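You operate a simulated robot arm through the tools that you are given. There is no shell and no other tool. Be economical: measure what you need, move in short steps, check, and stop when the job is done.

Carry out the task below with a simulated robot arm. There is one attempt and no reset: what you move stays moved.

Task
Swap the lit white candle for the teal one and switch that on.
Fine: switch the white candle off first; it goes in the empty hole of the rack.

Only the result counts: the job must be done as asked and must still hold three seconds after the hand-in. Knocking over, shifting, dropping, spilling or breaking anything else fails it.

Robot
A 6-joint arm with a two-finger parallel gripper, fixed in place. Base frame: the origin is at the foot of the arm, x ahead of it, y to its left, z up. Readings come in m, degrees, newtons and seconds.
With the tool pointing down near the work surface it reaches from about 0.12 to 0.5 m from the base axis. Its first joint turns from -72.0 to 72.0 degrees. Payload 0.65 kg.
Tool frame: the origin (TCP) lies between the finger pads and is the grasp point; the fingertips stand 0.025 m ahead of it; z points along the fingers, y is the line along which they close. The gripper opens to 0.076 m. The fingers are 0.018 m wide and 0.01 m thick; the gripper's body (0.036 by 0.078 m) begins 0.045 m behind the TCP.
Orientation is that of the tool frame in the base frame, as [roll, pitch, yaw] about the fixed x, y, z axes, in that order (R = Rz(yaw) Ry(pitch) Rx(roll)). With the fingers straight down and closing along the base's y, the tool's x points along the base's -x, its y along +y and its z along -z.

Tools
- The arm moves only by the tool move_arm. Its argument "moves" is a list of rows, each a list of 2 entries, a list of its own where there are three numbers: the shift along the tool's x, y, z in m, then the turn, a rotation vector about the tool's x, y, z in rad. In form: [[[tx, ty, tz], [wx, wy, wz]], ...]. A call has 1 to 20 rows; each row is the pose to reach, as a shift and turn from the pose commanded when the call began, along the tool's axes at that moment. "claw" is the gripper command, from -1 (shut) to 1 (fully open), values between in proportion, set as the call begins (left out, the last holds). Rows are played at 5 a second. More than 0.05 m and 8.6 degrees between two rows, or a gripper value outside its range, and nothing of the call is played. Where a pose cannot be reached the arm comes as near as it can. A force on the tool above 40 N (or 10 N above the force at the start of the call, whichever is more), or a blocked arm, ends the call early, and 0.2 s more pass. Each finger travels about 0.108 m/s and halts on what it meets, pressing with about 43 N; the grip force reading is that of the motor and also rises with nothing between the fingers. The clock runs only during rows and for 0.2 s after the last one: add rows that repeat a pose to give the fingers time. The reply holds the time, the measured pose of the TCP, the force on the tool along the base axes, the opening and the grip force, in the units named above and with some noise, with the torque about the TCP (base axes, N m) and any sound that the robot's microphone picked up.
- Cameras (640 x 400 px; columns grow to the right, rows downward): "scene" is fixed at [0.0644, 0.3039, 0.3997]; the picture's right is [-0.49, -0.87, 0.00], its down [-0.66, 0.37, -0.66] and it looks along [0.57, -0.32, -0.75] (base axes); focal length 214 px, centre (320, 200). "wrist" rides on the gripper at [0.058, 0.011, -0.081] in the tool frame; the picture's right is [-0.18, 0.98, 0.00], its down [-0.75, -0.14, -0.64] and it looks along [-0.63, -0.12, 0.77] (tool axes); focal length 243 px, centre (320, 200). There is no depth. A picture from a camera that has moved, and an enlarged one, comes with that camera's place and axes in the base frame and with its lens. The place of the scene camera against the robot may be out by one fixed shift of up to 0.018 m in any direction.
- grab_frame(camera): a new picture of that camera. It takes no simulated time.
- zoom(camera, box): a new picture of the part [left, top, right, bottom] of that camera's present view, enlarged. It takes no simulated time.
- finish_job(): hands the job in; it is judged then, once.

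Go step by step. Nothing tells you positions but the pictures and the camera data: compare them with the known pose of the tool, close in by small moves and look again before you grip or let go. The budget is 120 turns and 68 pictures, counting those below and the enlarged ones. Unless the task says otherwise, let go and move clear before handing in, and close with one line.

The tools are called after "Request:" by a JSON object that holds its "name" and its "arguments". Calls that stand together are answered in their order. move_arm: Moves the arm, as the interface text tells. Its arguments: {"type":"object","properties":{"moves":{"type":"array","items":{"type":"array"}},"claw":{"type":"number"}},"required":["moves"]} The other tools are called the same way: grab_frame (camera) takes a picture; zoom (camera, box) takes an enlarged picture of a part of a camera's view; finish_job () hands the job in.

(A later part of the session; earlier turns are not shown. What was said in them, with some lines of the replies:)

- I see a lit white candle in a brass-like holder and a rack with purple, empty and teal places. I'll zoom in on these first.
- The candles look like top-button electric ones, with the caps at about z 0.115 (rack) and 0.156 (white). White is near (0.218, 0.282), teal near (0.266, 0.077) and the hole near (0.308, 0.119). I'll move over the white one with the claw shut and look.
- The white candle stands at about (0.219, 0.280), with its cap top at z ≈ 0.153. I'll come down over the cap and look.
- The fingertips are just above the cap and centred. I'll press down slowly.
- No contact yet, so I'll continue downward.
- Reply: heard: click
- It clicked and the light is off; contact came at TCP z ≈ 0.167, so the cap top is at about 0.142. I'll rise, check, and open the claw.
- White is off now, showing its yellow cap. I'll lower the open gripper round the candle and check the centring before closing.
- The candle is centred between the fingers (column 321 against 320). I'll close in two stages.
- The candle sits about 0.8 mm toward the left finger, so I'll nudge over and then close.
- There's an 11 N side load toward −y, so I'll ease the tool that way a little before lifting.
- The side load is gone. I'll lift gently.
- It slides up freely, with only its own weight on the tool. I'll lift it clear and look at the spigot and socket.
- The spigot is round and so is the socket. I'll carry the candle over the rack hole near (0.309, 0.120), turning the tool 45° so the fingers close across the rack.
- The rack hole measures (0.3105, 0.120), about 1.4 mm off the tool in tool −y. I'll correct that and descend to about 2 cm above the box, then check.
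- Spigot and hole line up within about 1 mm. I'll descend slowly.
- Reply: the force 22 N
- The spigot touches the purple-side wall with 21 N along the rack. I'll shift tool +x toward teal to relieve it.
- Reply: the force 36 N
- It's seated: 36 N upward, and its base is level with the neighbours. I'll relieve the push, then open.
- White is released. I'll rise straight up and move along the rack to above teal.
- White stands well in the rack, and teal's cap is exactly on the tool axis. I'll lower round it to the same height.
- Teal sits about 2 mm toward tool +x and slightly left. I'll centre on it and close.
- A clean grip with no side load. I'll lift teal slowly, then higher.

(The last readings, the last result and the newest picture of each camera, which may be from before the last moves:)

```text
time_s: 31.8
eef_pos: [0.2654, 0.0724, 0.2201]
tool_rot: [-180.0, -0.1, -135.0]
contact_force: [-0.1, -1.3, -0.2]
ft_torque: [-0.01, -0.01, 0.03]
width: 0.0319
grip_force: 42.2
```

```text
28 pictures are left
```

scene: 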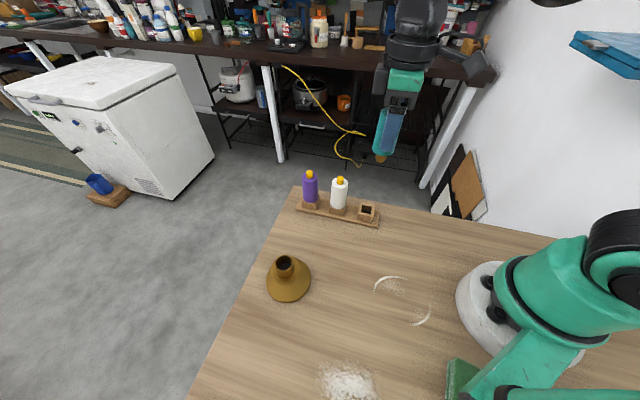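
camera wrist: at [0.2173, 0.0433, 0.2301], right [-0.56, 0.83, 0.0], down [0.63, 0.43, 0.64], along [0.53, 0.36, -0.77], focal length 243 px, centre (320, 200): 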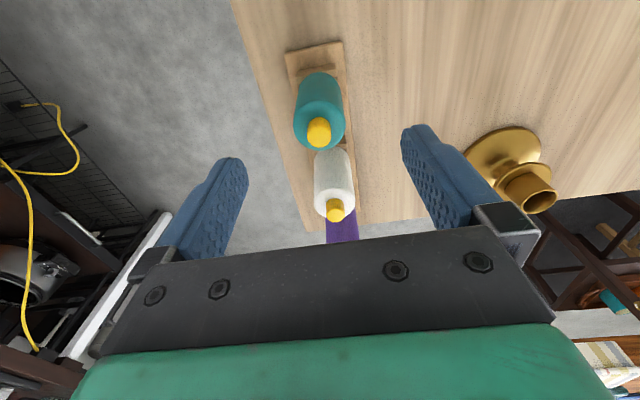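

Teal is free. I'll carry it to above the brass holder, turning the tool back 45°.

Request:
{"name": "move_arm", "arguments": {"moves": [[[-0.014, 0.0223, 0], [0, 0, 0.1]], [[-0.028, 0.0446, 0], [0, 0, 0.2]], [[-0.042, 0.0669, 0], [0, 0, 0.3]], [[-0.056, 0.0892, 0], [0, 0, 0.4]], [[-0.07, 0.1115, 0], [0, 0, 0.5]], [[-0.084, 0.1338, 0], [0, 0, 0.6]], [[-0.098, 0.1561, 0], [0, 0, 0.7]], [[-0.1121, 0.1785, 0], [0, 0, 0.785]], [[-0.1121, 0.1785, 0], [0, 0, 0.785]], [[-0.1121, 0.1785, 0], [0, 0, 0.785]]]}}

Request:
{"name": "zoom", "arguments": {"camera": "wrist", "box": [240, 20, 400, 120]}}

Request:
{"name": "zoom", "arguments": {"camera": "scene", "box": [208, 200, 368, 300]}}

```text
time_s: 34.0
eef_pos: [0.2195, 0.2778, 0.2202]
tool_rot: [-179.9, -0.1, -180.0]
contact_force: [0.6, -0.3, -0.4]
ft_torque: [0.0, -0.02, 0.0]
width: 0.0316
grip_force: 42.9
```

```text
4.00 times, centred on (320, 70) of wrist
camera zoom: at [0.1616, 0.2898, 0.3003], right [0.18, 0.98, 0.0], down [0.75, -0.14, 0.64], along [0.63, -0.12, -0.77], focal length 970 px, centre (320, 720)
```

zoom: 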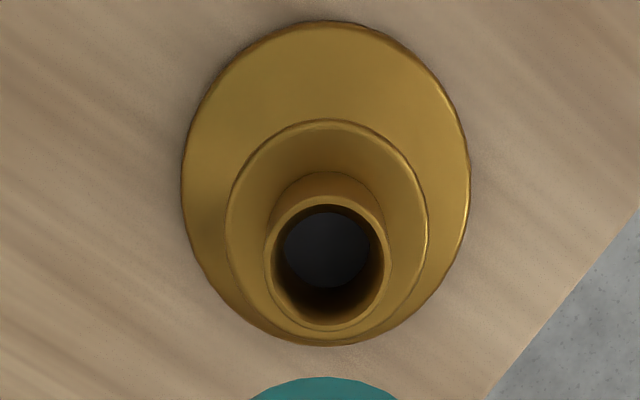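

```text
4.00 times, centred on (288, 250) of scene
camera zoom: at [0.0644, 0.3039, 0.3997], right [-0.49, -0.87, 0.0], down [-0.66, 0.37, -0.66], along [0.57, -0.32, -0.75], focal length 858 px, centre (448, 0)
```

zoom: 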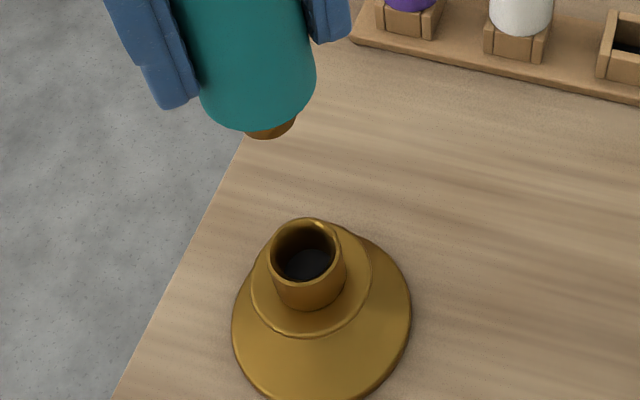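

The socket's image offset matches what I saw when white came straight out of it, so the alignment is good. I'll descend to just above the socket.

Request:
{"name": "move_arm", "arguments": {"moves": [[[0, 0, 0.025], [0, 0, 0]], [[0, 0, 0.05], [0, 0, 0]], [[0, 0, 0.07], [0, 0, 0]], [[0, 0, 0.083], [0, 0, 0]], [[0, 0, 0.083], [0, 0, 0]]]}}

Request:
{"name": "zoom", "arguments": {"camera": "wrist", "box": [240, 50, 400, 150]}}

Request:
{"name": "zoom", "arguments": {"camera": "scene", "box": [232, 220, 328, 280]}}

```text
time_s: 35.2
eef_pos: [0.2191, 0.279, 0.1359]
tool_rot: [-180.0, 0.0, 180.0]
contact_force: [-0.2, 0.5, -1.2]
ft_torque: [0.03, 0.05, 0.0]
width: 0.0321
grip_force: 43.0
```

```text
4.00 times, centred on (320, 100) of wrist
camera zoom: at [0.1612, 0.2903, 0.2158], right [0.18, 0.98, 0.0], down [0.75, -0.14, 0.64], along [0.63, -0.12, -0.77], focal length 970 px, centre (320, 600)
```

zoom: 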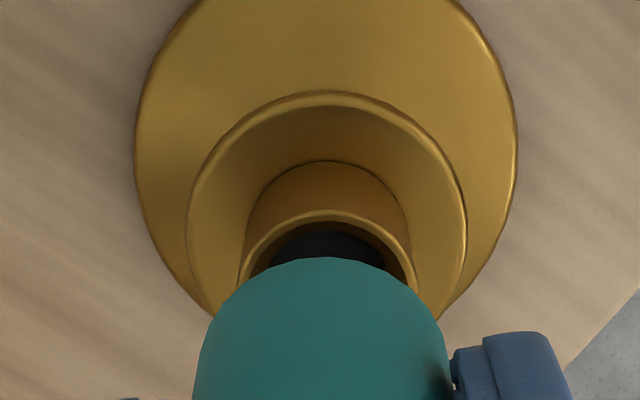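

```text
6.67 times, centred on (280, 250) of scene
camera zoom: at [0.0644, 0.3039, 0.3997], right [-0.49, -0.87, 0.0], down [-0.66, 0.37, -0.66], along [0.57, -0.32, -0.75], focal length 1430 px, centre (587, -133)
```

zoom: 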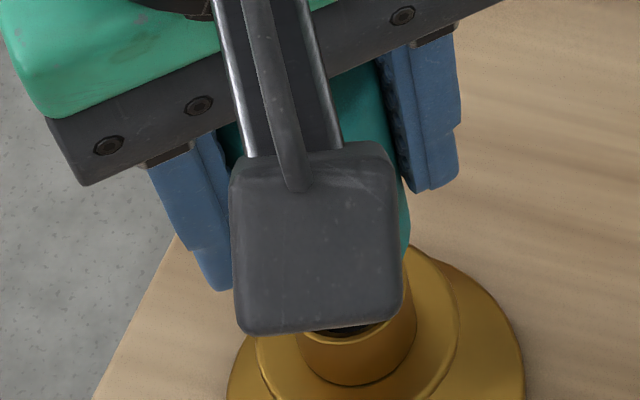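

Well centred, so I'll insert slowly.

Request:
{"name": "move_arm", "arguments": {"moves": [[[0, 0.0003, 0.003], [0, 0, 0]], [[0, 0.0003, 0.006], [0, 0, 0]], [[0, 0.0003, 0.009], [0, 0, 0]], [[0, 0.0003, 0.012], [0, 0, 0]], [[0, 0.0003, 0.014], [0, 0, 0]]]}}

```text
time_s: 36.4
eef_pos: [0.2178, 0.2791, 0.1213]
tool_rot: [-180.0, 0.0, -179.9]
contact_force: [0.2, 0.4, -2.1]
ft_torque: [0.0, 0.01, -0.01]
width: 0.032
grip_force: 42.3
```

Request:
{"name": "move_arm", "arguments": {"moves": [[[0, 0, 0.002], [0, 0, 0]], [[0, 0, 0.004], [0, 0, 0]], [[0, 0, 0.006], [0, 0, 0]], [[0, 0, 0.008], [0, 0, 0]], [[0, 0, 0.0095], [0, 0, 0]]]}}

Request:
{"name": "zoom", "arguments": {"camera": "wrist", "box": [240, 50, 400, 150]}}

```text
time_s: 37.6
eef_pos: [0.22, 0.2802, 0.1127]
tool_rot: [180.0, 0.0, -179.9]
contact_force: [-0.5, -0.7, 0.0]
ft_torque: [0.04, 0.02, -0.02]
width: 0.032
grip_force: 43.0
```

```text
4.00 times, centred on (320, 100) of wrist
camera zoom: at [0.1613, 0.2916, 0.1926], right [0.18, 0.98, 0.0], down [0.75, -0.14, 0.64], along [0.63, -0.12, -0.77], focal length 970 px, centre (320, 600)
```

zoom: 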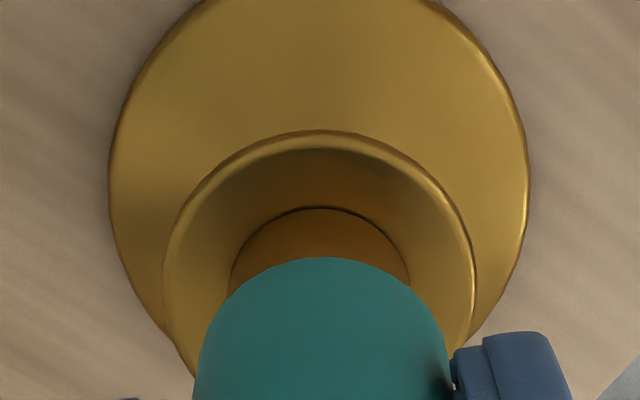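

It's going in freely. The last few millimetres down to the seat come next.

Request:
{"name": "move_arm", "arguments": {"moves": [[[0, 0, 0.001], [0, 0, 0]], [[0, 0, 0.002], [0, 0, 0]], [[0, 0, 0.003], [0, 0, 0]], [[0, 0, 0.004], [0, 0, 0]]]}}

```text
time_s: 38.6
eef_pos: [0.2197, 0.2795, 0.1083]
tool_rot: [-179.9, 0.1, 179.9]
contact_force: [6.0, -9.5, 35.1]
ft_torque: [-0.22, -0.23, -0.05]
width: 0.0321
grip_force: 43.1
```

Seated, with 35 N upward. I'll back off the push and check the side loads.

Request:
{"name": "move_arm", "arguments": {"moves": [[[0, 0, -0.0015], [0, 0, 0]], [[0, 0, -0.0028], [0, 0, 0]], [[0, 0, -0.0028], [0, 0, 0]]]}}

```text
time_s: 39.4
eef_pos: [0.2192, 0.2794, 0.1108]
tool_rot: [-180.0, 0.0, -179.9]
contact_force: [0.7, -0.2, 0.7]
ft_torque: [0.02, -0.01, 0.01]
width: 0.032
grip_force: 43.4
```

Unloaded now. I'll release, rise clear, and look.

Request:
{"name": "move_arm", "arguments": {"moves": [[[0, 0, 0], [0, 0, 0]], [[0, 0, 0], [0, 0, 0]]], "claw": 1}}

Request:
{"name": "move_arm", "arguments": {"moves": [[[0, 0, -0.02], [0, 0, 0]], [[0, 0, -0.05], [0, 0, 0]], [[0, 0, -0.08], [0, 0, 0]], [[0, 0, -0.08], [0, 0, 0]]]}}

Request:
{"name": "move_arm", "arguments": {"moves": [[[0, 0, 0], [0, 0, 0]], [[0, 0, 0], [0, 0, 0]], [[0, 0, 0], [0, 0, 0]], [[0, 0, 0], [0, 0, 0]]], "claw": -1}}

Request:
{"name": "zoom", "arguments": {"camera": "wrist", "box": [240, 40, 400, 140]}}

Request:
{"name": "zoom", "arguments": {"camera": "scene", "box": [220, 220, 348, 300]}}

```text
time_s: 40.0
eef_pos: [0.2193, 0.2805, 0.1104]
tool_rot: [180.0, 0.0, 179.9]
contact_force: [-0.2, 0.3, 0.3]
ft_torque: [0.0, 0.01, 0.02]
width: 0.0759
grip_force: 0.0
```

```text
time_s: 41.0
eef_pos: [0.2199, 0.2801, 0.1909]
tool_rot: [180.0, 0.0, -179.9]
contact_force: [0.2, -0.2, 0.1]
ft_torque: [-0.03, 0.01, -0.01]
width: 0.0758
grip_force: 0.1
```

```text
time_s: 42.0
eef_pos: [0.2188, 0.2806, 0.1908]
tool_rot: [179.9, 0.0, -179.9]
contact_force: [0.8, 0.3, -0.4]
ft_torque: [0.0, -0.02, 0.0]
width: 0.0001
grip_force: 24.1
```

```text
4.00 times, centred on (320, 90) of wrist
camera zoom: at [0.1613, 0.2917, 0.271], right [0.18, 0.98, 0.0], down [0.75, -0.14, 0.64], along [0.63, -0.12, -0.77], focal length 970 px, centre (320, 640)
```

zoom: 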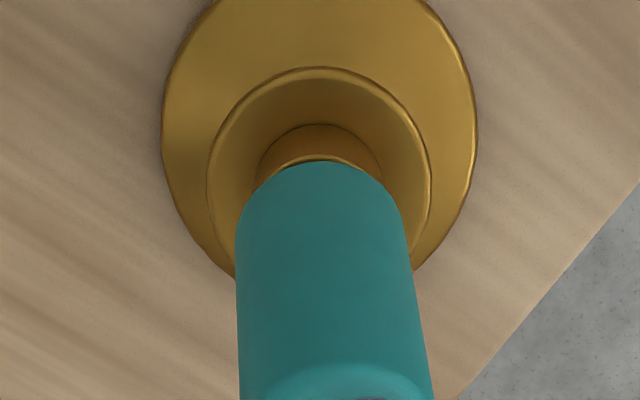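

```text
5.00 times, centred on (284, 260) of scene
camera zoom: at [0.0644, 0.3039, 0.3997], right [-0.49, -0.87, 0.0], down [-0.66, 0.37, -0.66], along [0.57, -0.32, -0.75], focal length 1072 px, centre (500, -100)
```

zoom: 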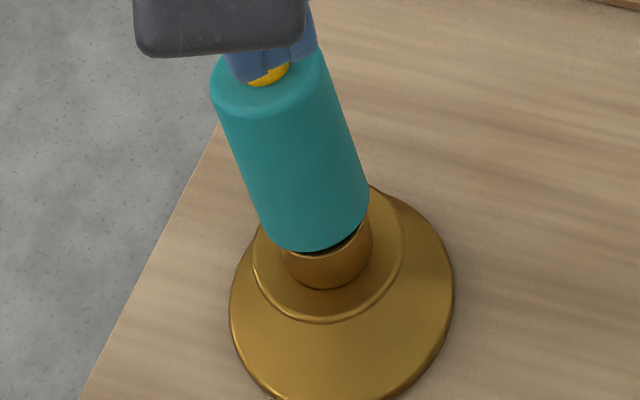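

Teal stands a little high and tilted, so it isn't fully seated. I'll move up a bit and look closer.

Request:
{"name": "move_arm", "arguments": {"moves": [[[0, 0, -0.03], [0, 0, 0]], [[0, 0, -0.06], [0, 0, 0]], [[0, 0, -0.06], [0, 0, 0]]]}}

Request:
{"name": "zoom", "arguments": {"camera": "scene", "box": [248, 225, 328, 275]}}

Request:
{"name": "zoom", "arguments": {"camera": "wrist", "box": [256, 20, 384, 100]}}

```text
time_s: 42.8
eef_pos: [0.2186, 0.2795, 0.2511]
tool_rot: [-179.9, 0.0, 179.9]
contact_force: [-0.8, -0.2, -0.1]
ft_torque: [0.0, 0.02, 0.01]
width: 0.0
grip_force: 23.0
```

```text
8.00 times, centred on (288, 250) of scene
camera zoom: at [0.0644, 0.3039, 0.3997], right [-0.49, -0.87, 0.0], down [-0.66, 0.37, -0.66], along [0.57, -0.32, -0.75], focal length 1716 px, centre (576, -200)
```

zoom: 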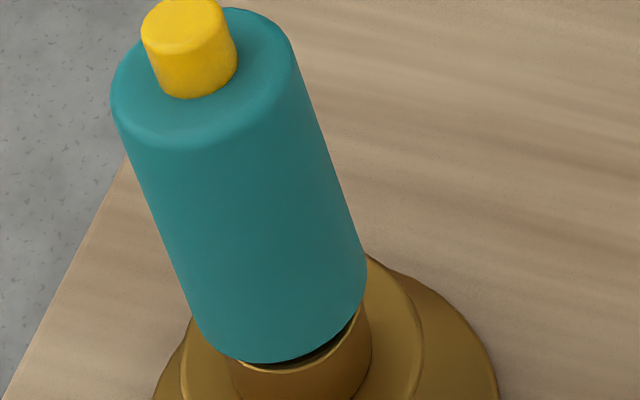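

```text
5.00 times, centred on (320, 60) of wrist
camera zoom: at [0.1609, 0.2911, 0.3316], right [0.18, 0.98, 0.0], down [0.75, -0.14, 0.64], along [0.63, -0.12, -0.77], focal length 1213 px, centre (320, 900)
```

zoom: 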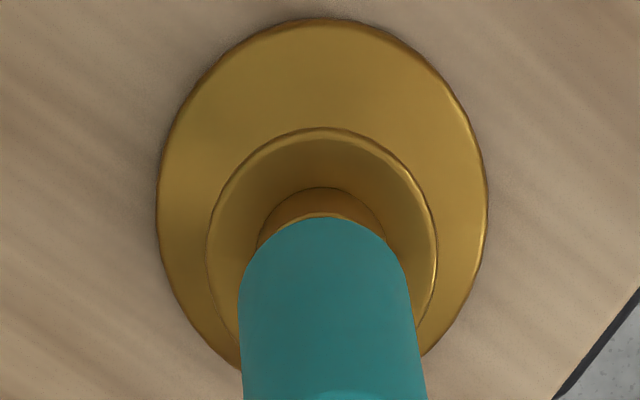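

Teal leans toward +y with a small gap under it. I'll regrip it, which straightens it, and push it fully home.

Request:
{"name": "move_arm", "arguments": {"moves": [[[0, 0, 0], [0, 0, 0]], [[0, 0, 0], [0, 0, 0]], [[0, 0.001, 0.03], [0, 0, 0]], [[0, 0.001, 0.06], [0, 0, 0]], [[0, 0.001, 0.09], [0, 0, 0]], [[0, 0.001, 0.12], [0, 0, 0]], [[0, 0.001, 0.138], [0, 0, 0]], [[0, 0.001, 0.138], [0, 0, 0]]], "claw": 1}}

Request:
{"name": "grab_frame", "arguments": {"camera": "wrist"}}

```text
time_s: 44.6
eef_pos: [0.2197, 0.2813, 0.1124]
tool_rot: [179.9, 0.0, 180.0]
contact_force: [0.2, -0.7, -0.5]
ft_torque: [0.03, -0.02, 0.01]
width: 0.0761
grip_force: 0.0
```

```text
18 pictures are left
camera wrist: at [0.1614, 0.2925, 0.1925], right [0.18, 0.98, 0.0], down [0.75, -0.14, 0.64], along [0.63, -0.12, -0.77], focal length 243 px, centre (320, 200)
```

wrist: 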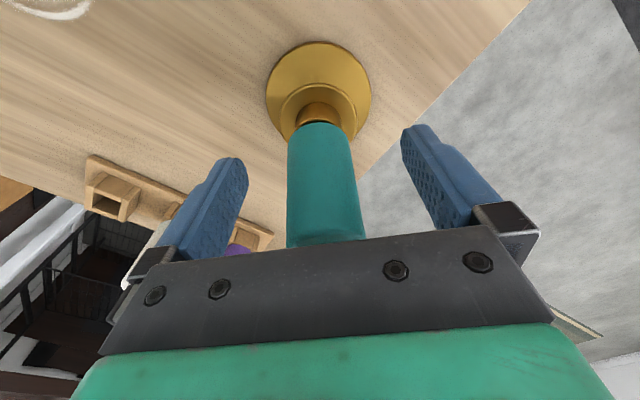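

The lean is mostly away from the camera (+x). I'll half close and zoom to gauge it.

Request:
{"name": "move_arm", "arguments": {"moves": [[[0, 0, 0], [0, 0, 0]], [[0, 0, 0], [0, 0, 0]]], "claw": 0.0}}

Request:
{"name": "zoom", "arguments": {"camera": "wrist", "box": [240, 90, 400, 190]}}

```text
time_s: 45.2
eef_pos: [0.2197, 0.281, 0.112]
tool_rot: [180.0, 0.0, -180.0]
contact_force: [-0.4, -0.6, 0.2]
ft_torque: [0.0, -0.01, -0.01]
width: 0.0382
grip_force: 0.0
```

```text
4.00 times, centred on (320, 140) of wrist
camera zoom: at [0.1615, 0.2925, 0.1928], right [0.18, 0.98, 0.0], down [0.75, -0.14, 0.64], along [0.63, -0.12, -0.77], focal length 970 px, centre (320, 440)
```

zoom: 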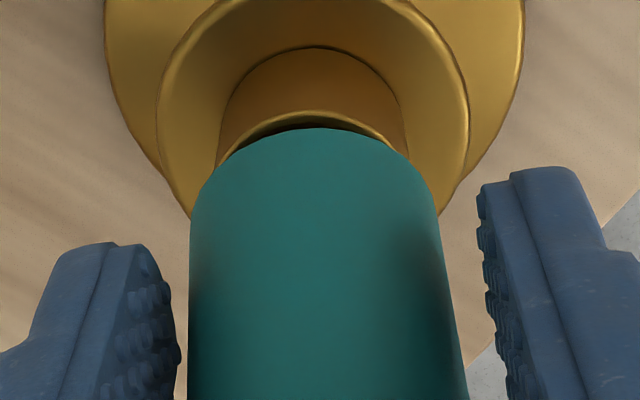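

Teal leans about 10° toward +x, jammed at a slant in the socket. I'll centre, grip it, and then swing it upright about its foot.

Request:
{"name": "move_arm", "arguments": {"moves": [[[0, -0.0009, 0], [0, 0, 0]], [[0, -0.0009, 0], [0, 0, 0]]]}}

Request:
{"name": "move_arm", "arguments": {"moves": [[[0, 0, 0], [0, 0, 0]], [[0, 0, 0], [0, 0, 0]], [[0, 0, 0], [0, 0, 0]]], "claw": -1}}

```text
time_s: 45.8
eef_pos: [0.219, 0.2796, 0.1126]
tool_rot: [-179.9, 0.0, -179.9]
contact_force: [-0.9, -0.1, -0.1]
ft_torque: [0.03, 0.0, -0.01]
width: 0.0377
grip_force: 0.1
```

```text
time_s: 46.6
eef_pos: [0.22, 0.2801, 0.1128]
tool_rot: [180.0, 0.0, 179.9]
contact_force: [1.0, 0.4, -0.3]
ft_torque: [0.0, -0.05, -0.04]
width: 0.032
grip_force: 43.4
```

Request:
{"name": "move_arm", "arguments": {"moves": [[[0.0013, 0, 0], [0, -0.04, 0]], [[0.0026, 0, 0.0001], [0, -0.08, 0]], [[0.004, 0, 0.0002], [0, -0.12, 0]], [[0.004, 0, 0.0002], [0, -0.12, 0]]]}}

Request:
{"name": "zoom", "arguments": {"camera": "scene", "box": [240, 225, 336, 285]}}

Request:
{"name": "zoom", "arguments": {"camera": "wrist", "box": [240, 60, 400, 160]}}

```text
time_s: 47.6
eef_pos: [0.2155, 0.2791, 0.113]
tool_rot: [-180.0, 7.0, -180.0]
contact_force: [-0.7, -0.5, 0.5]
ft_torque: [0.04, 0.04, 0.02]
width: 0.0319
grip_force: 43.4
```

```text
6.67 times, centred on (288, 255) of scene
camera zoom: at [0.0644, 0.3039, 0.3997], right [-0.49, -0.87, 0.0], down [-0.66, 0.37, -0.66], along [0.57, -0.32, -0.75], focal length 1430 px, centre (533, -167)
```

zoom: 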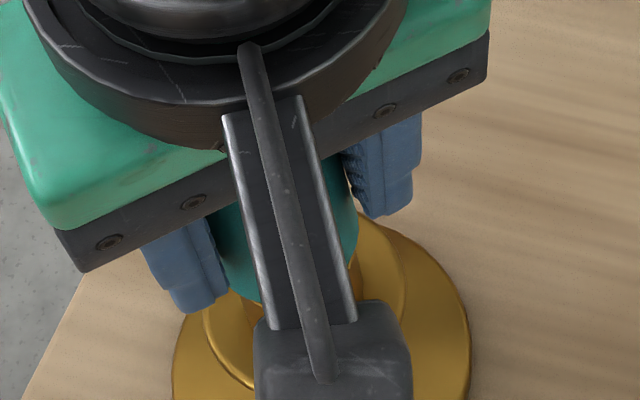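

```text
4.00 times, centred on (320, 110) of wrist
camera zoom: at [0.148, 0.291, 0.1854], right [0.18, 0.98, 0.02], down [0.67, -0.14, 0.73], along [0.72, -0.12, -0.68], focal length 970 px, centre (320, 560)
```

zoom: 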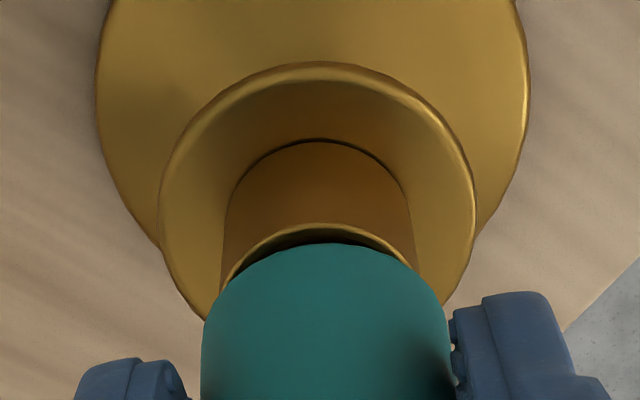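

No resistance. I'll swing the rest of the way, then look.

Request:
{"name": "move_arm", "arguments": {"moves": [[[0.0015, 0, 0], [0, -0.045, 0]], [[0.003, 0, 0.0001], [0, -0.09, 0]], [[0.003, 0, 0.0001], [0, -0.09, 0]]]}}

Request:
{"name": "zoom", "arguments": {"camera": "wrist", "box": [240, 60, 400, 160]}}

```text
time_s: 48.4
eef_pos: [0.2118, 0.2802, 0.1123]
tool_rot: [179.9, 12.0, 179.9]
contact_force: [-17.0, -3.1, -2.4]
ft_torque: [-0.16, 0.92, -0.03]
width: 0.0318
grip_force: 42.7
```

```text
4.00 times, centred on (320, 110) of wrist
camera zoom: at [0.1383, 0.2917, 0.179], right [0.18, 0.98, 0.04], down [0.6, -0.14, 0.78], along [0.78, -0.12, -0.62], focal length 970 px, centre (320, 560)
```

zoom: 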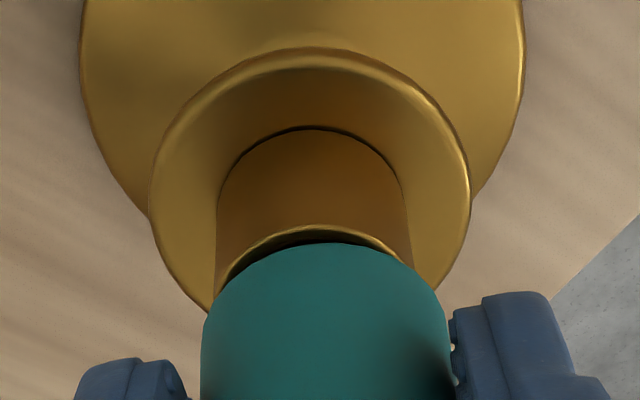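

The spigot now presses on the far wall (17 N in x). I'll ease the tool toward −x, then look at the load.

Request:
{"name": "move_arm", "arguments": {"moves": [[[0.0008, 0, -0.0002], [0, 0, 0]], [[0.0016, 0, -0.0003], [0, 0, 0]], [[0.0016, 0, -0.0003], [0, 0, 0]]]}}

```text
time_s: 49.2
eef_pos: [0.2105, 0.2789, 0.1113]
tool_rot: [179.9, 12.2, 180.0]
contact_force: [-8.7, 4.1, -0.2]
ft_torque: [0.22, 0.43, 0.09]
width: 0.0316
grip_force: 43.1
```

Request:
{"name": "move_arm", "arguments": {"moves": [[[0.0007, 0.0002, -0.0001], [0, 0, 0]], [[0.0014, 0.0003, -0.0003], [0, 0, 0]], [[0.0014, 0.0003, -0.0003], [0, 0, 0]]]}}

Request:
{"name": "zoom", "arguments": {"camera": "wrist", "box": [240, 60, 400, 160]}}

```text
time_s: 50.0
eef_pos: [0.2109, 0.2796, 0.1129]
tool_rot: [180.0, 12.1, 179.9]
contact_force: [0.2, -0.5, -0.4]
ft_torque: [0.02, 0.02, 0.01]
width: 0.032
grip_force: 42.8
```

```text
4.00 times, centred on (320, 110) of wrist
camera zoom: at [0.1363, 0.2914, 0.1786], right [0.18, 0.98, 0.04], down [0.6, -0.14, 0.79], along [0.78, -0.12, -0.62], focal length 970 px, centre (320, 560)
```

zoom: 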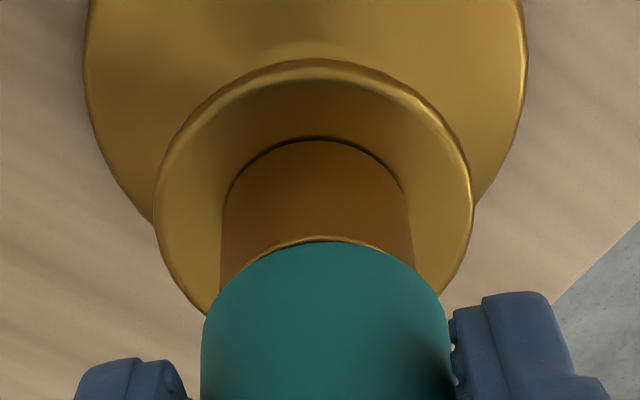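

All loads are zero and the gap is nearly closed. I'll press straight down slowly.

Request:
{"name": "move_arm", "arguments": {"moves": [[[0.0002, 0, 0.001], [0, 0, 0]], [[0.0004, 0, 0.002], [0, 0, 0]], [[0.0006, 0, 0.003], [0, 0, 0]]]}}

```text
time_s: 50.8
eef_pos: [0.2097, 0.2805, 0.1098]
tool_rot: [180.0, 12.0, -180.0]
contact_force: [0.1, 0.0, 1.6]
ft_torque: [0.0, 0.0, -0.01]
width: 0.032
grip_force: 43.1
```

Request:
{"name": "move_arm", "arguments": {"moves": [[[0.0002, 0, 0.001], [0, 0, 0]], [[0.0004, 0, 0.002], [0, 0, 0]], [[0.0006, 0, 0.003], [0, 0, 0]]]}}

Request:
{"name": "zoom", "arguments": {"camera": "wrist", "box": [240, 60, 400, 160]}}

```text
time_s: 51.6
eef_pos: [0.2092, 0.2794, 0.1066]
tool_rot: [-179.9, 12.1, -180.0]
contact_force: [-2.2, -8.6, 35.7]
ft_torque: [-0.27, -0.43, -0.05]
width: 0.0316
grip_force: 43.0
```

```text
4.00 times, centred on (320, 110) of wrist
camera zoom: at [0.1362, 0.291, 0.1735], right [0.18, 0.98, 0.04], down [0.6, -0.14, 0.79], along [0.78, -0.12, -0.62], focal length 970 px, centre (320, 560)
```

zoom: 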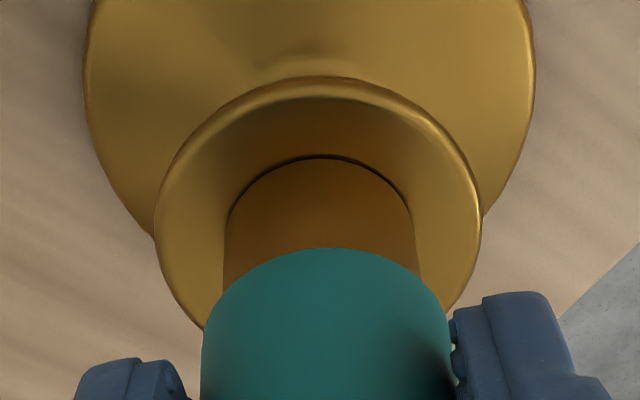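

Firmly seated now, covering the rim evenly. I'll reduce the load but keep contact, then check.

Request:
{"name": "move_arm", "arguments": {"moves": [[[-0.0002, -0.0003, -0.001], [0, 0, 0]], [[-0.0004, -0.0005, -0.0017], [0, 0, 0]], [[-0.0004, -0.0005, -0.0017], [0, 0, 0]]]}}

```text
time_s: 52.4
eef_pos: [0.209, 0.2804, 0.1087]
tool_rot: [180.0, 12.0, 180.0]
contact_force: [0.3, 0.6, 1.1]
ft_torque: [0.01, 0.0, -0.02]
width: 0.0318
grip_force: 43.1
```

Request:
{"name": "move_arm", "arguments": {"moves": [[[0, 0, 0], [0, 0, 0]], [[0, 0, 0], [0, 0, 0]]], "claw": 1}}

Request:
{"name": "zoom", "arguments": {"camera": "wrist", "box": [200, 60, 440, 210]}}

```text
time_s: 53.0
eef_pos: [0.2096, 0.2803, 0.1088]
tool_rot: [-180.0, 12.0, -180.0]
contact_force: [-0.7, -0.9, -0.2]
ft_torque: [-0.01, 0.01, 0.02]
width: 0.076
grip_force: 0.0
```

```text
2.67 times, centred on (320, 135) of wrist
camera zoom: at [0.1361, 0.2909, 0.1749], right [0.18, 0.98, 0.04], down [0.6, -0.14, 0.79], along [0.78, -0.12, -0.62], focal length 647 px, centre (320, 373)
```

zoom: 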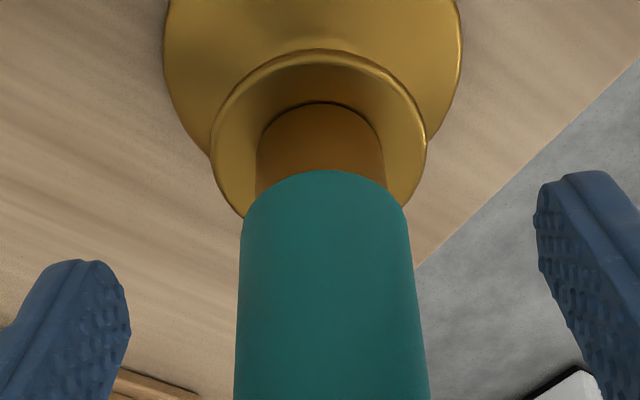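

It stays seated. I'll rise straight up, level the tool, and check from the scene camera.

Request:
{"name": "move_arm", "arguments": {"moves": [[[-0.004, 0, -0.02], [0, 0, 0]], [[-0.01, 0, -0.048], [0, 0, 0]], [[-0.017, 0, -0.08], [0, 0, 0]], [[-0.017, 0, -0.08], [0, 0.07, 0]], [[-0.017, 0, -0.08], [0, 0.14, 0]], [[-0.017, 0, -0.08], [0, 0.21, 0]], [[-0.017, 0, -0.08], [0, 0.21, 0]]]}}

Request:
{"name": "zoom", "arguments": {"camera": "scene", "box": [220, 220, 348, 300]}}

```text
time_s: 54.6
eef_pos: [0.2111, 0.2807, 0.1911]
tool_rot: [-180.0, 0.0, -180.0]
contact_force: [0.2, 0.6, -0.1]
ft_torque: [0.01, -0.02, -0.02]
width: 0.0761
grip_force: 0.0
```

```text
5.00 times, centred on (284, 260) of scene
camera zoom: at [0.0644, 0.3039, 0.3997], right [-0.49, -0.87, 0.0], down [-0.66, 0.37, -0.66], along [0.57, -0.32, -0.75], focal length 1072 px, centre (500, -100)
```

zoom: 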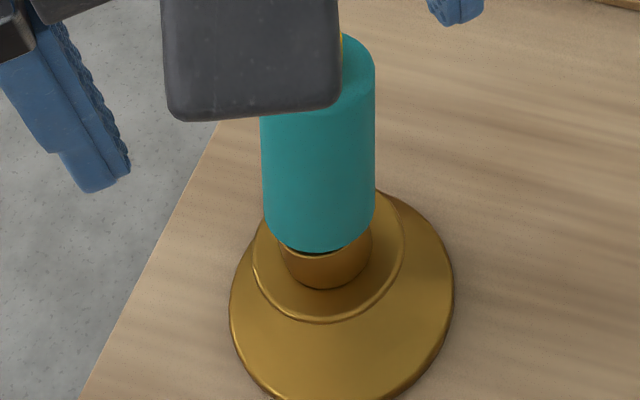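

Teal now leans the other way. Both times I let go about 2 mm above the seat, so it rocked and jammed. I'll regrip, straighten it, and release while still pressing on the seat.

Request:
{"name": "move_arm", "arguments": {"moves": [[[-0.003, -0.001, 0.03], [0, 0, 0]], [[-0.003, -0.001, 0.055], [0, 0, 0]], [[-0.003, -0.001, 0.08], [0, 0, 0]], [[-0.003, -0.001, 0.08], [0, 0, 0]]]}}

Request:
{"name": "grab_frame", "arguments": {"camera": "wrist"}}

```text
time_s: 55.6
eef_pos: [0.212, 0.2781, 0.1104]
tool_rot: [-180.0, 0.0, -180.0]
contact_force: [-0.6, 0.4, -0.5]
ft_torque: [-0.02, 0.03, 0.0]
width: 0.0761
grip_force: 0.1
```

```text
9 pictures are left
camera wrist: at [0.1546, 0.2892, 0.1897], right [0.18, 0.98, 0.0], down [0.75, -0.14, 0.64], along [0.63, -0.12, -0.77], focal length 243 px, centre (320, 200)
```

wrist: 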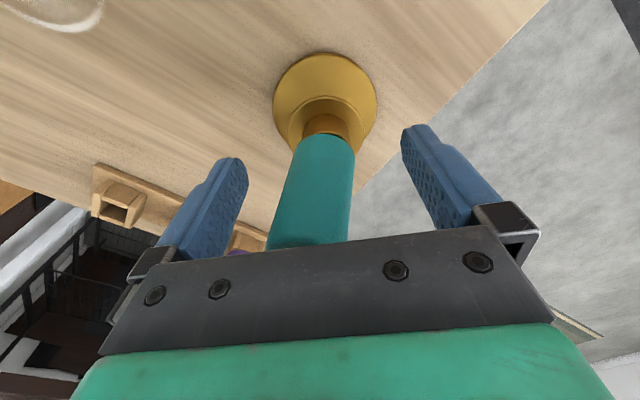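

It now leans about 10° toward −y and slightly to +x. Closing along y will square up the main lean; I'll centre over the foot and close.

Request:
{"name": "move_arm", "arguments": {"moves": [[[-0.0035, 0.0006, -0.0005], [0, 0, 0]], [[-0.007, 0.0012, -0.001], [0, 0, 0]], [[-0.007, 0.0012, -0.001], [0, 0, 0]]]}}

Request:
{"name": "move_arm", "arguments": {"moves": [[[0, 0, 0], [0, 0, 0]], [[0, 0, 0], [0, 0, 0]], [[0, 0, 0], [0, 0, 0]]], "claw": -0.02}}

Request:
{"name": "move_arm", "arguments": {"moves": [[[0, 0, 0], [0, 0, 0]], [[0, 0, 0], [0, 0, 0]]], "claw": -0.12}}

Request:
{"name": "zoom", "arguments": {"camera": "wrist", "box": [240, 90, 400, 190]}}

```text
time_s: 56.4
eef_pos: [0.2195, 0.2796, 0.1111]
tool_rot: [179.9, 0.0, -180.0]
contact_force: [-0.3, 0.6, -0.1]
ft_torque: [0.03, -0.01, -0.01]
width: 0.0759
grip_force: 0.0
```

```text
time_s: 57.2
eef_pos: [0.2195, 0.2778, 0.1099]
tool_rot: [180.0, 0.0, 180.0]
contact_force: [-0.1, -0.2, -0.5]
ft_torque: [-0.01, -0.03, 0.0]
width: 0.0372
grip_force: 0.1
```

```text
time_s: 57.8
eef_pos: [0.2193, 0.2787, 0.1109]
tool_rot: [180.0, 0.0, 180.0]
contact_force: [-0.7, 0.5, -0.4]
ft_torque: [0.0, -0.01, 0.03]
width: 0.0333
grip_force: 0.1
```

```text
4.00 times, centred on (320, 140) of wrist
camera zoom: at [0.1612, 0.2906, 0.1914], right [0.18, 0.98, 0.0], down [0.75, -0.14, 0.64], along [0.63, -0.12, -0.77], focal length 970 px, centre (320, 440)
```

zoom: 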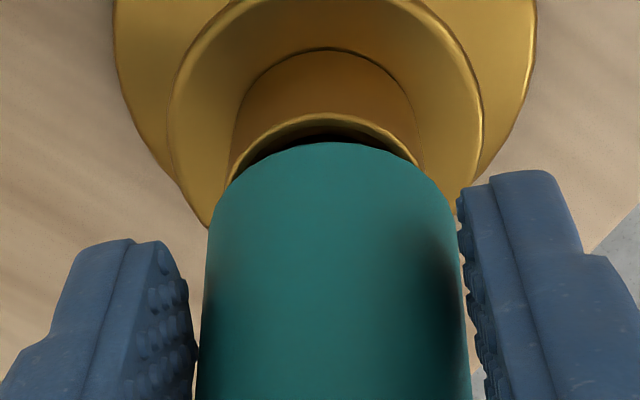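

The candle is squared in y and leans only in +x again. I'll grip and repeat the upright swing that worked, including the −x shift.

Request:
{"name": "move_arm", "arguments": {"moves": [[[0, 0, 0], [0, 0, 0]], [[0, 0, 0], [0, 0, 0]], [[0, 0, 0], [0, 0, 0]]], "claw": -1}}

Request:
{"name": "move_arm", "arguments": {"moves": [[[0.002, 0, 0], [0, -0.05, 0]], [[0.004, 0, 0.0001], [0, -0.1, 0]], [[0.006, 0, 0.0003], [0, -0.15, 0]], [[0.0075, 0, 0.0004], [0, -0.18, 0]], [[0.009, 0, 0.0005], [0, -0.21, 0]], [[0.009, 0, 0.0005], [0, -0.21, 0]]]}}

```text
time_s: 58.6
eef_pos: [0.2181, 0.2788, 0.1105]
tool_rot: [-179.9, 0.0, -180.0]
contact_force: [0.5, 0.1, -0.4]
ft_torque: [-0.04, 0.0, 0.03]
width: 0.0315
grip_force: 42.8
```

```text
time_s: 60.0
eef_pos: [0.2102, 0.2793, 0.1102]
tool_rot: [-179.9, 12.0, 180.0]
contact_force: [-6.6, -5.4, -0.8]
ft_torque: [-0.3, 0.33, -0.06]
width: 0.0314
grip_force: 42.7
```

Request:
{"name": "move_arm", "arguments": {"moves": [[[0.0005, -0.0003, -0.0001], [0, 0, 0]], [[0.001, -0.0005, -0.0002], [0, 0, 0]], [[0.001, -0.0005, -0.0002], [0, 0, 0]]]}}

Request:
{"name": "zoom", "arguments": {"camera": "wrist", "box": [240, 60, 400, 160]}}

```text
time_s: 60.8
eef_pos: [0.2097, 0.2803, 0.1105]
tool_rot: [180.0, 12.1, 179.9]
contact_force: [0.0, -0.5, -1.4]
ft_torque: [-0.01, 0.0, 0.01]
width: 0.0313
grip_force: 43.2
```

```text
4.00 times, centred on (320, 110) of wrist
camera zoom: at [0.1362, 0.2912, 0.1767], right [0.18, 0.98, 0.04], down [0.6, -0.14, 0.79], along [0.78, -0.12, -0.62], focal length 970 px, centre (320, 560)
```

zoom: 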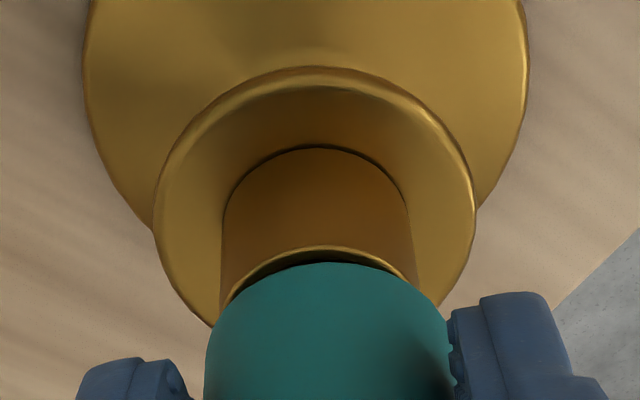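

Request:
{"name": "move_arm", "arguments": {"moves": [[[0.0002, 0, 0.001], [0, 0, 0]], [[0.0004, 0, 0.002], [0, 0, 0]], [[0.0006, 0, 0.003], [0, 0, 0]], [[0.0008, 0, 0.004], [0, 0, 0]]]}}

```text
time_s: 61.9
eef_pos: [0.2088, 0.2797, 0.1065]
tool_rot: [-180.0, 11.7, -179.8]
contact_force: [-2.2, -0.2, 6.8]
ft_torque: [0.01, -0.28, -0.2]
width: 0.0315
grip_force: 43.4
stopped in row 4: the force on the tool passed its limit at 42 N (the readings are from after the stop); the commanded pose is now the measured one
```

Request:
{"name": "zoom", "arguments": {"camera": "wrist", "box": [240, 60, 400, 160]}}

```text
4.00 times, centred on (320, 110) of wrist
camera zoom: at [0.1355, 0.2909, 0.1733], right [0.18, 0.98, 0.04], down [0.61, -0.14, 0.78], along [0.78, -0.12, -0.62], focal length 970 px, centre (320, 560)
```

zoom: 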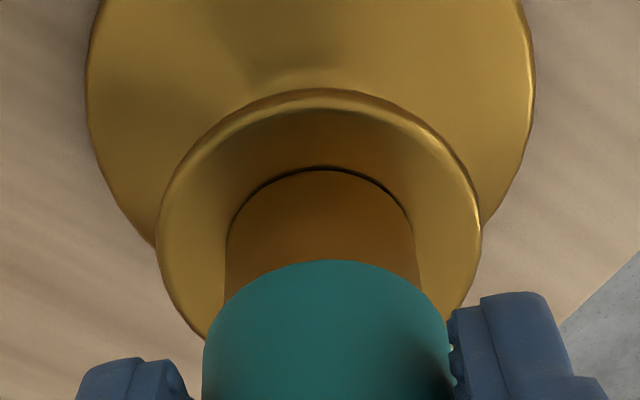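

The near edge is on the rim (z ≈ 0.076, same as white when seated) with about 7 N still pressing. I'll release under this load.

Request:
{"name": "move_arm", "arguments": {"moves": [[[0, 0, 0], [0, 0, 0]], [[0, 0, 0], [0, 0, 0]]], "claw": 1}}

Request:
{"name": "zoom", "arguments": {"camera": "wrist", "box": [220, 60, 412, 180]}}

```text
time_s: 62.5
eef_pos: [0.2092, 0.2796, 0.1062]
tool_rot: [-180.0, 11.8, -179.9]
contact_force: [0.7, -0.3, -0.8]
ft_torque: [0.02, -0.01, 0.04]
width: 0.0758
grip_force: 0.1
```

```text
3.33 times, centred on (316, 120) of wrist
camera zoom: at [0.1355, 0.2909, 0.1732], right [0.18, 0.98, 0.04], down [0.61, -0.14, 0.78], along [0.78, -0.12, -0.62], focal length 809 px, centre (333, 467)
```

zoom: 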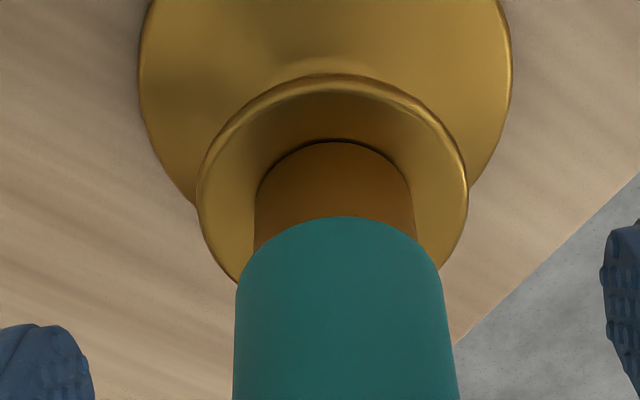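

Right after release it's unchanged and looks upright. Last time the lean appeared later, so I'll wait a second without moving and compare.

Request:
{"name": "move_arm", "arguments": {"moves": [[[0, 0, 0], [0, 0, 0]], [[0, 0, 0], [0, 0, 0]], [[0, 0, 0], [0, 0, 0]], [[0, 0, 0], [0, 0, 0]], [[0, 0, 0], [0, 0, 0]], [[0, 0, 0], [0, 0, 0]], [[0, 0, 0], [0, 0, 0]]]}}

Request:
{"name": "zoom", "arguments": {"camera": "wrist", "box": [220, 60, 412, 180]}}

```text
time_s: 64.1
eef_pos: [0.2094, 0.2794, 0.1066]
tool_rot: [-180.0, 11.7, -179.9]
contact_force: [0.9, 0.3, 1.1]
ft_torque: [-0.02, 0.01, -0.02]
width: 0.076
grip_force: 0.1
```

```text
3.33 times, centred on (316, 120) of wrist
camera zoom: at [0.1355, 0.2909, 0.1732], right [0.18, 0.98, 0.04], down [0.61, -0.14, 0.78], along [0.78, -0.12, -0.62], focal length 809 px, centre (333, 467)
```

zoom: 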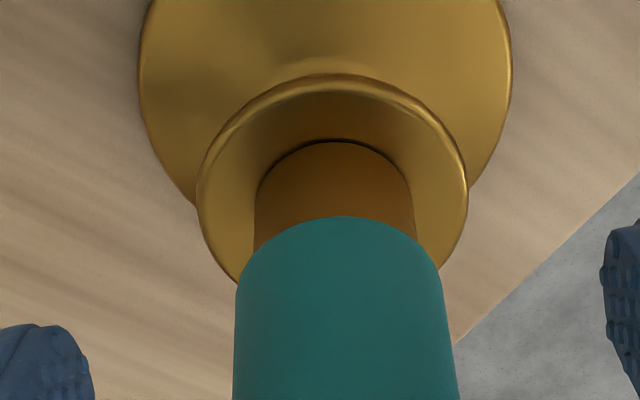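

It's stable. I'll rise slowly straight up, close the claw, and check from the scene camera.

Request:
{"name": "move_arm", "arguments": {"moves": [[[-0.0005, 0, -0.002], [0, 0, 0]], [[-0.001, 0, -0.005], [0, 0, 0]], [[-0.002, 0, -0.01], [0, 0, 0]], [[-0.004, 0, -0.02], [0, 0, 0]], [[-0.008, 0, -0.04], [0, 0, 0]], [[-0.013, 0, -0.06], [0, 0, 0]], [[-0.019, 0, -0.09], [0, 0, 0]], [[-0.021, 0, -0.1], [0, 0.07, 0]], [[-0.021, 0, -0.1], [0, 0.14, 0]], [[-0.021, 0, -0.1], [0, 0.207, 0]], [[-0.021, 0, -0.1], [0, 0.207, 0]]]}}

Request:
{"name": "zoom", "arguments": {"camera": "scene", "box": [220, 220, 348, 300]}}

```text
time_s: 66.5
eef_pos: [0.2092, 0.2787, 0.209]
tool_rot: [179.9, 0.0, -179.9]
contact_force: [-0.4, -0.1, -0.7]
ft_torque: [-0.05, 0.01, 0.0]
width: 0.0761
grip_force: 0.0
```

```text
5.00 times, centred on (284, 260) of scene
camera zoom: at [0.0644, 0.3039, 0.3997], right [-0.49, -0.87, 0.0], down [-0.66, 0.37, -0.66], along [0.57, -0.32, -0.75], focal length 1072 px, centre (500, -100)
```

zoom: 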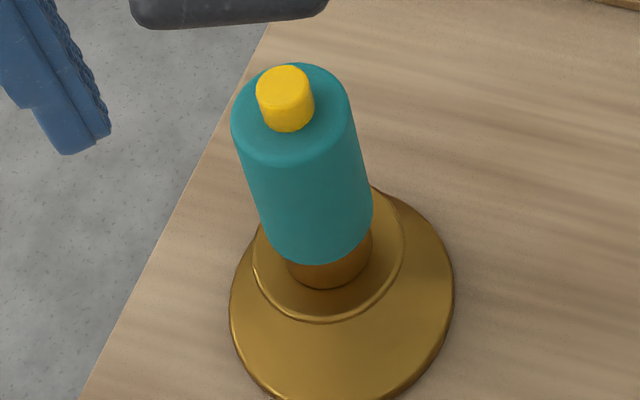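

Teal now sits exactly as white did originally. I'll close the claw, centre over the cap, and lower to just above it.

Request:
{"name": "move_arm", "arguments": {"moves": [[[-0.004, 0.0003, 0], [0, 0, 0]], [[-0.0085, 0.0006, 0], [0, 0, 0]], [[-0.0085, 0.0006, 0], [0, 0, 0]], [[-0.0085, 0.0006, 0], [0, 0, 0]], [[-0.0085, 0.0006, 0.015], [0, 0, 0]], [[-0.0085, 0.0006, 0.027], [0, 0, 0]], [[-0.0085, 0.0006, 0.036], [0, 0, 0]], [[-0.0085, 0.0006, 0.036], [0, 0, 0]]], "claw": -1}}

Request:
{"name": "move_arm", "arguments": {"moves": [[[0, 0, 0.001], [0, 0, 0]], [[0, 0, 0.002], [0, 0, 0]], [[0, 0, 0.003], [0, 0, 0]], [[0, 0, 0.004], [0, 0, 0]]]}}

```text
time_s: 68.3
eef_pos: [0.2178, 0.2802, 0.173]
tool_rot: [180.0, -0.1, -180.0]
contact_force: [0.1, -0.4, 0.3]
ft_torque: [0.01, -0.02, -0.03]
width: 0.0001
grip_force: 23.3
```

```text
time_s: 69.3
eef_pos: [0.2187, 0.2789, 0.1694]
tool_rot: [-180.0, -0.2, -179.9]
contact_force: [-0.9, 0.8, 0.9]
ft_torque: [-0.01, -0.02, -0.01]
width: 0.0
grip_force: 23.6
```

No contact yet; I'll continue in 1 mm steps.

Request:
{"name": "move_arm", "arguments": {"moves": [[[0, 0, 0.001], [0, 0, 0]], [[0, 0, 0.002], [0, 0, 0]], [[0, 0, 0.003], [0, 0, 0]]]}}

```text
time_s: 70.1
eef_pos: [0.2184, 0.281, 0.1657]
tool_rot: [-180.0, -0.1, -179.8]
contact_force: [0.4, -1.5, 3.3]
ft_torque: [-0.02, 0.0, -0.03]
width: 0.0
grip_force: 23.5
heard: click
```

It clicked. I'll rise straight up and check the result.

Request:
{"name": "move_arm", "arguments": {"moves": [[[0, 0, -0.005], [0, 0, 0]], [[0, 0, -0.025], [0, 0, 0]], [[0, 0, -0.055], [0, 0, 0]], [[0, 0, -0.095], [0, 0, 0]], [[0, 0, -0.12], [0, 0, 0]], [[0, 0, -0.12], [0, 0, 0]]]}}

Request:
{"name": "zoom", "arguments": {"camera": "scene", "box": [220, 150, 412, 300]}}

```text
time_s: 71.5
eef_pos: [0.2193, 0.2794, 0.2853]
tool_rot: [-180.0, 0.0, -179.9]
contact_force: [-0.2, 0.6, 0.0]
ft_torque: [0.04, 0.02, 0.01]
width: 0.0002
grip_force: 23.5
```

```text
2.67 times, centred on (316, 225) of scene
camera zoom: at [0.0644, 0.3039, 0.3997], right [-0.49, -0.87, 0.0], down [-0.66, 0.37, -0.66], along [0.57, -0.32, -0.75], focal length 572 px, centre (331, 133)
```

zoom: 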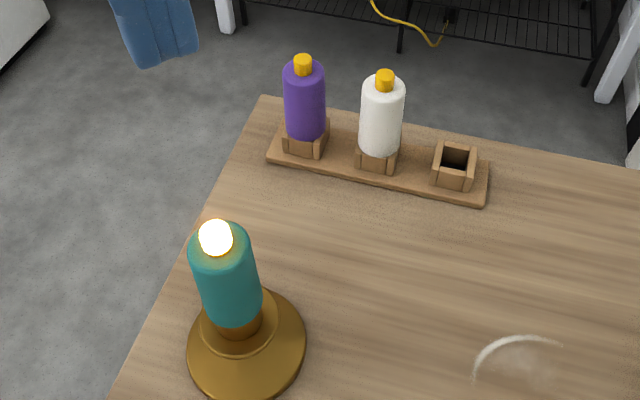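

Teal is lit and upright in the holder, white is off in the rack's formerly empty hole, and purple is untouched. I'm handing in.

Request:
{"name": "finish_job", "arguments": {}}

```text
The job is handed in.
```

The white candle is off and standing in the rack's formerly empty hole, and the teal one is upright in the brass holder and lit; it took two regrips before it sat flat.
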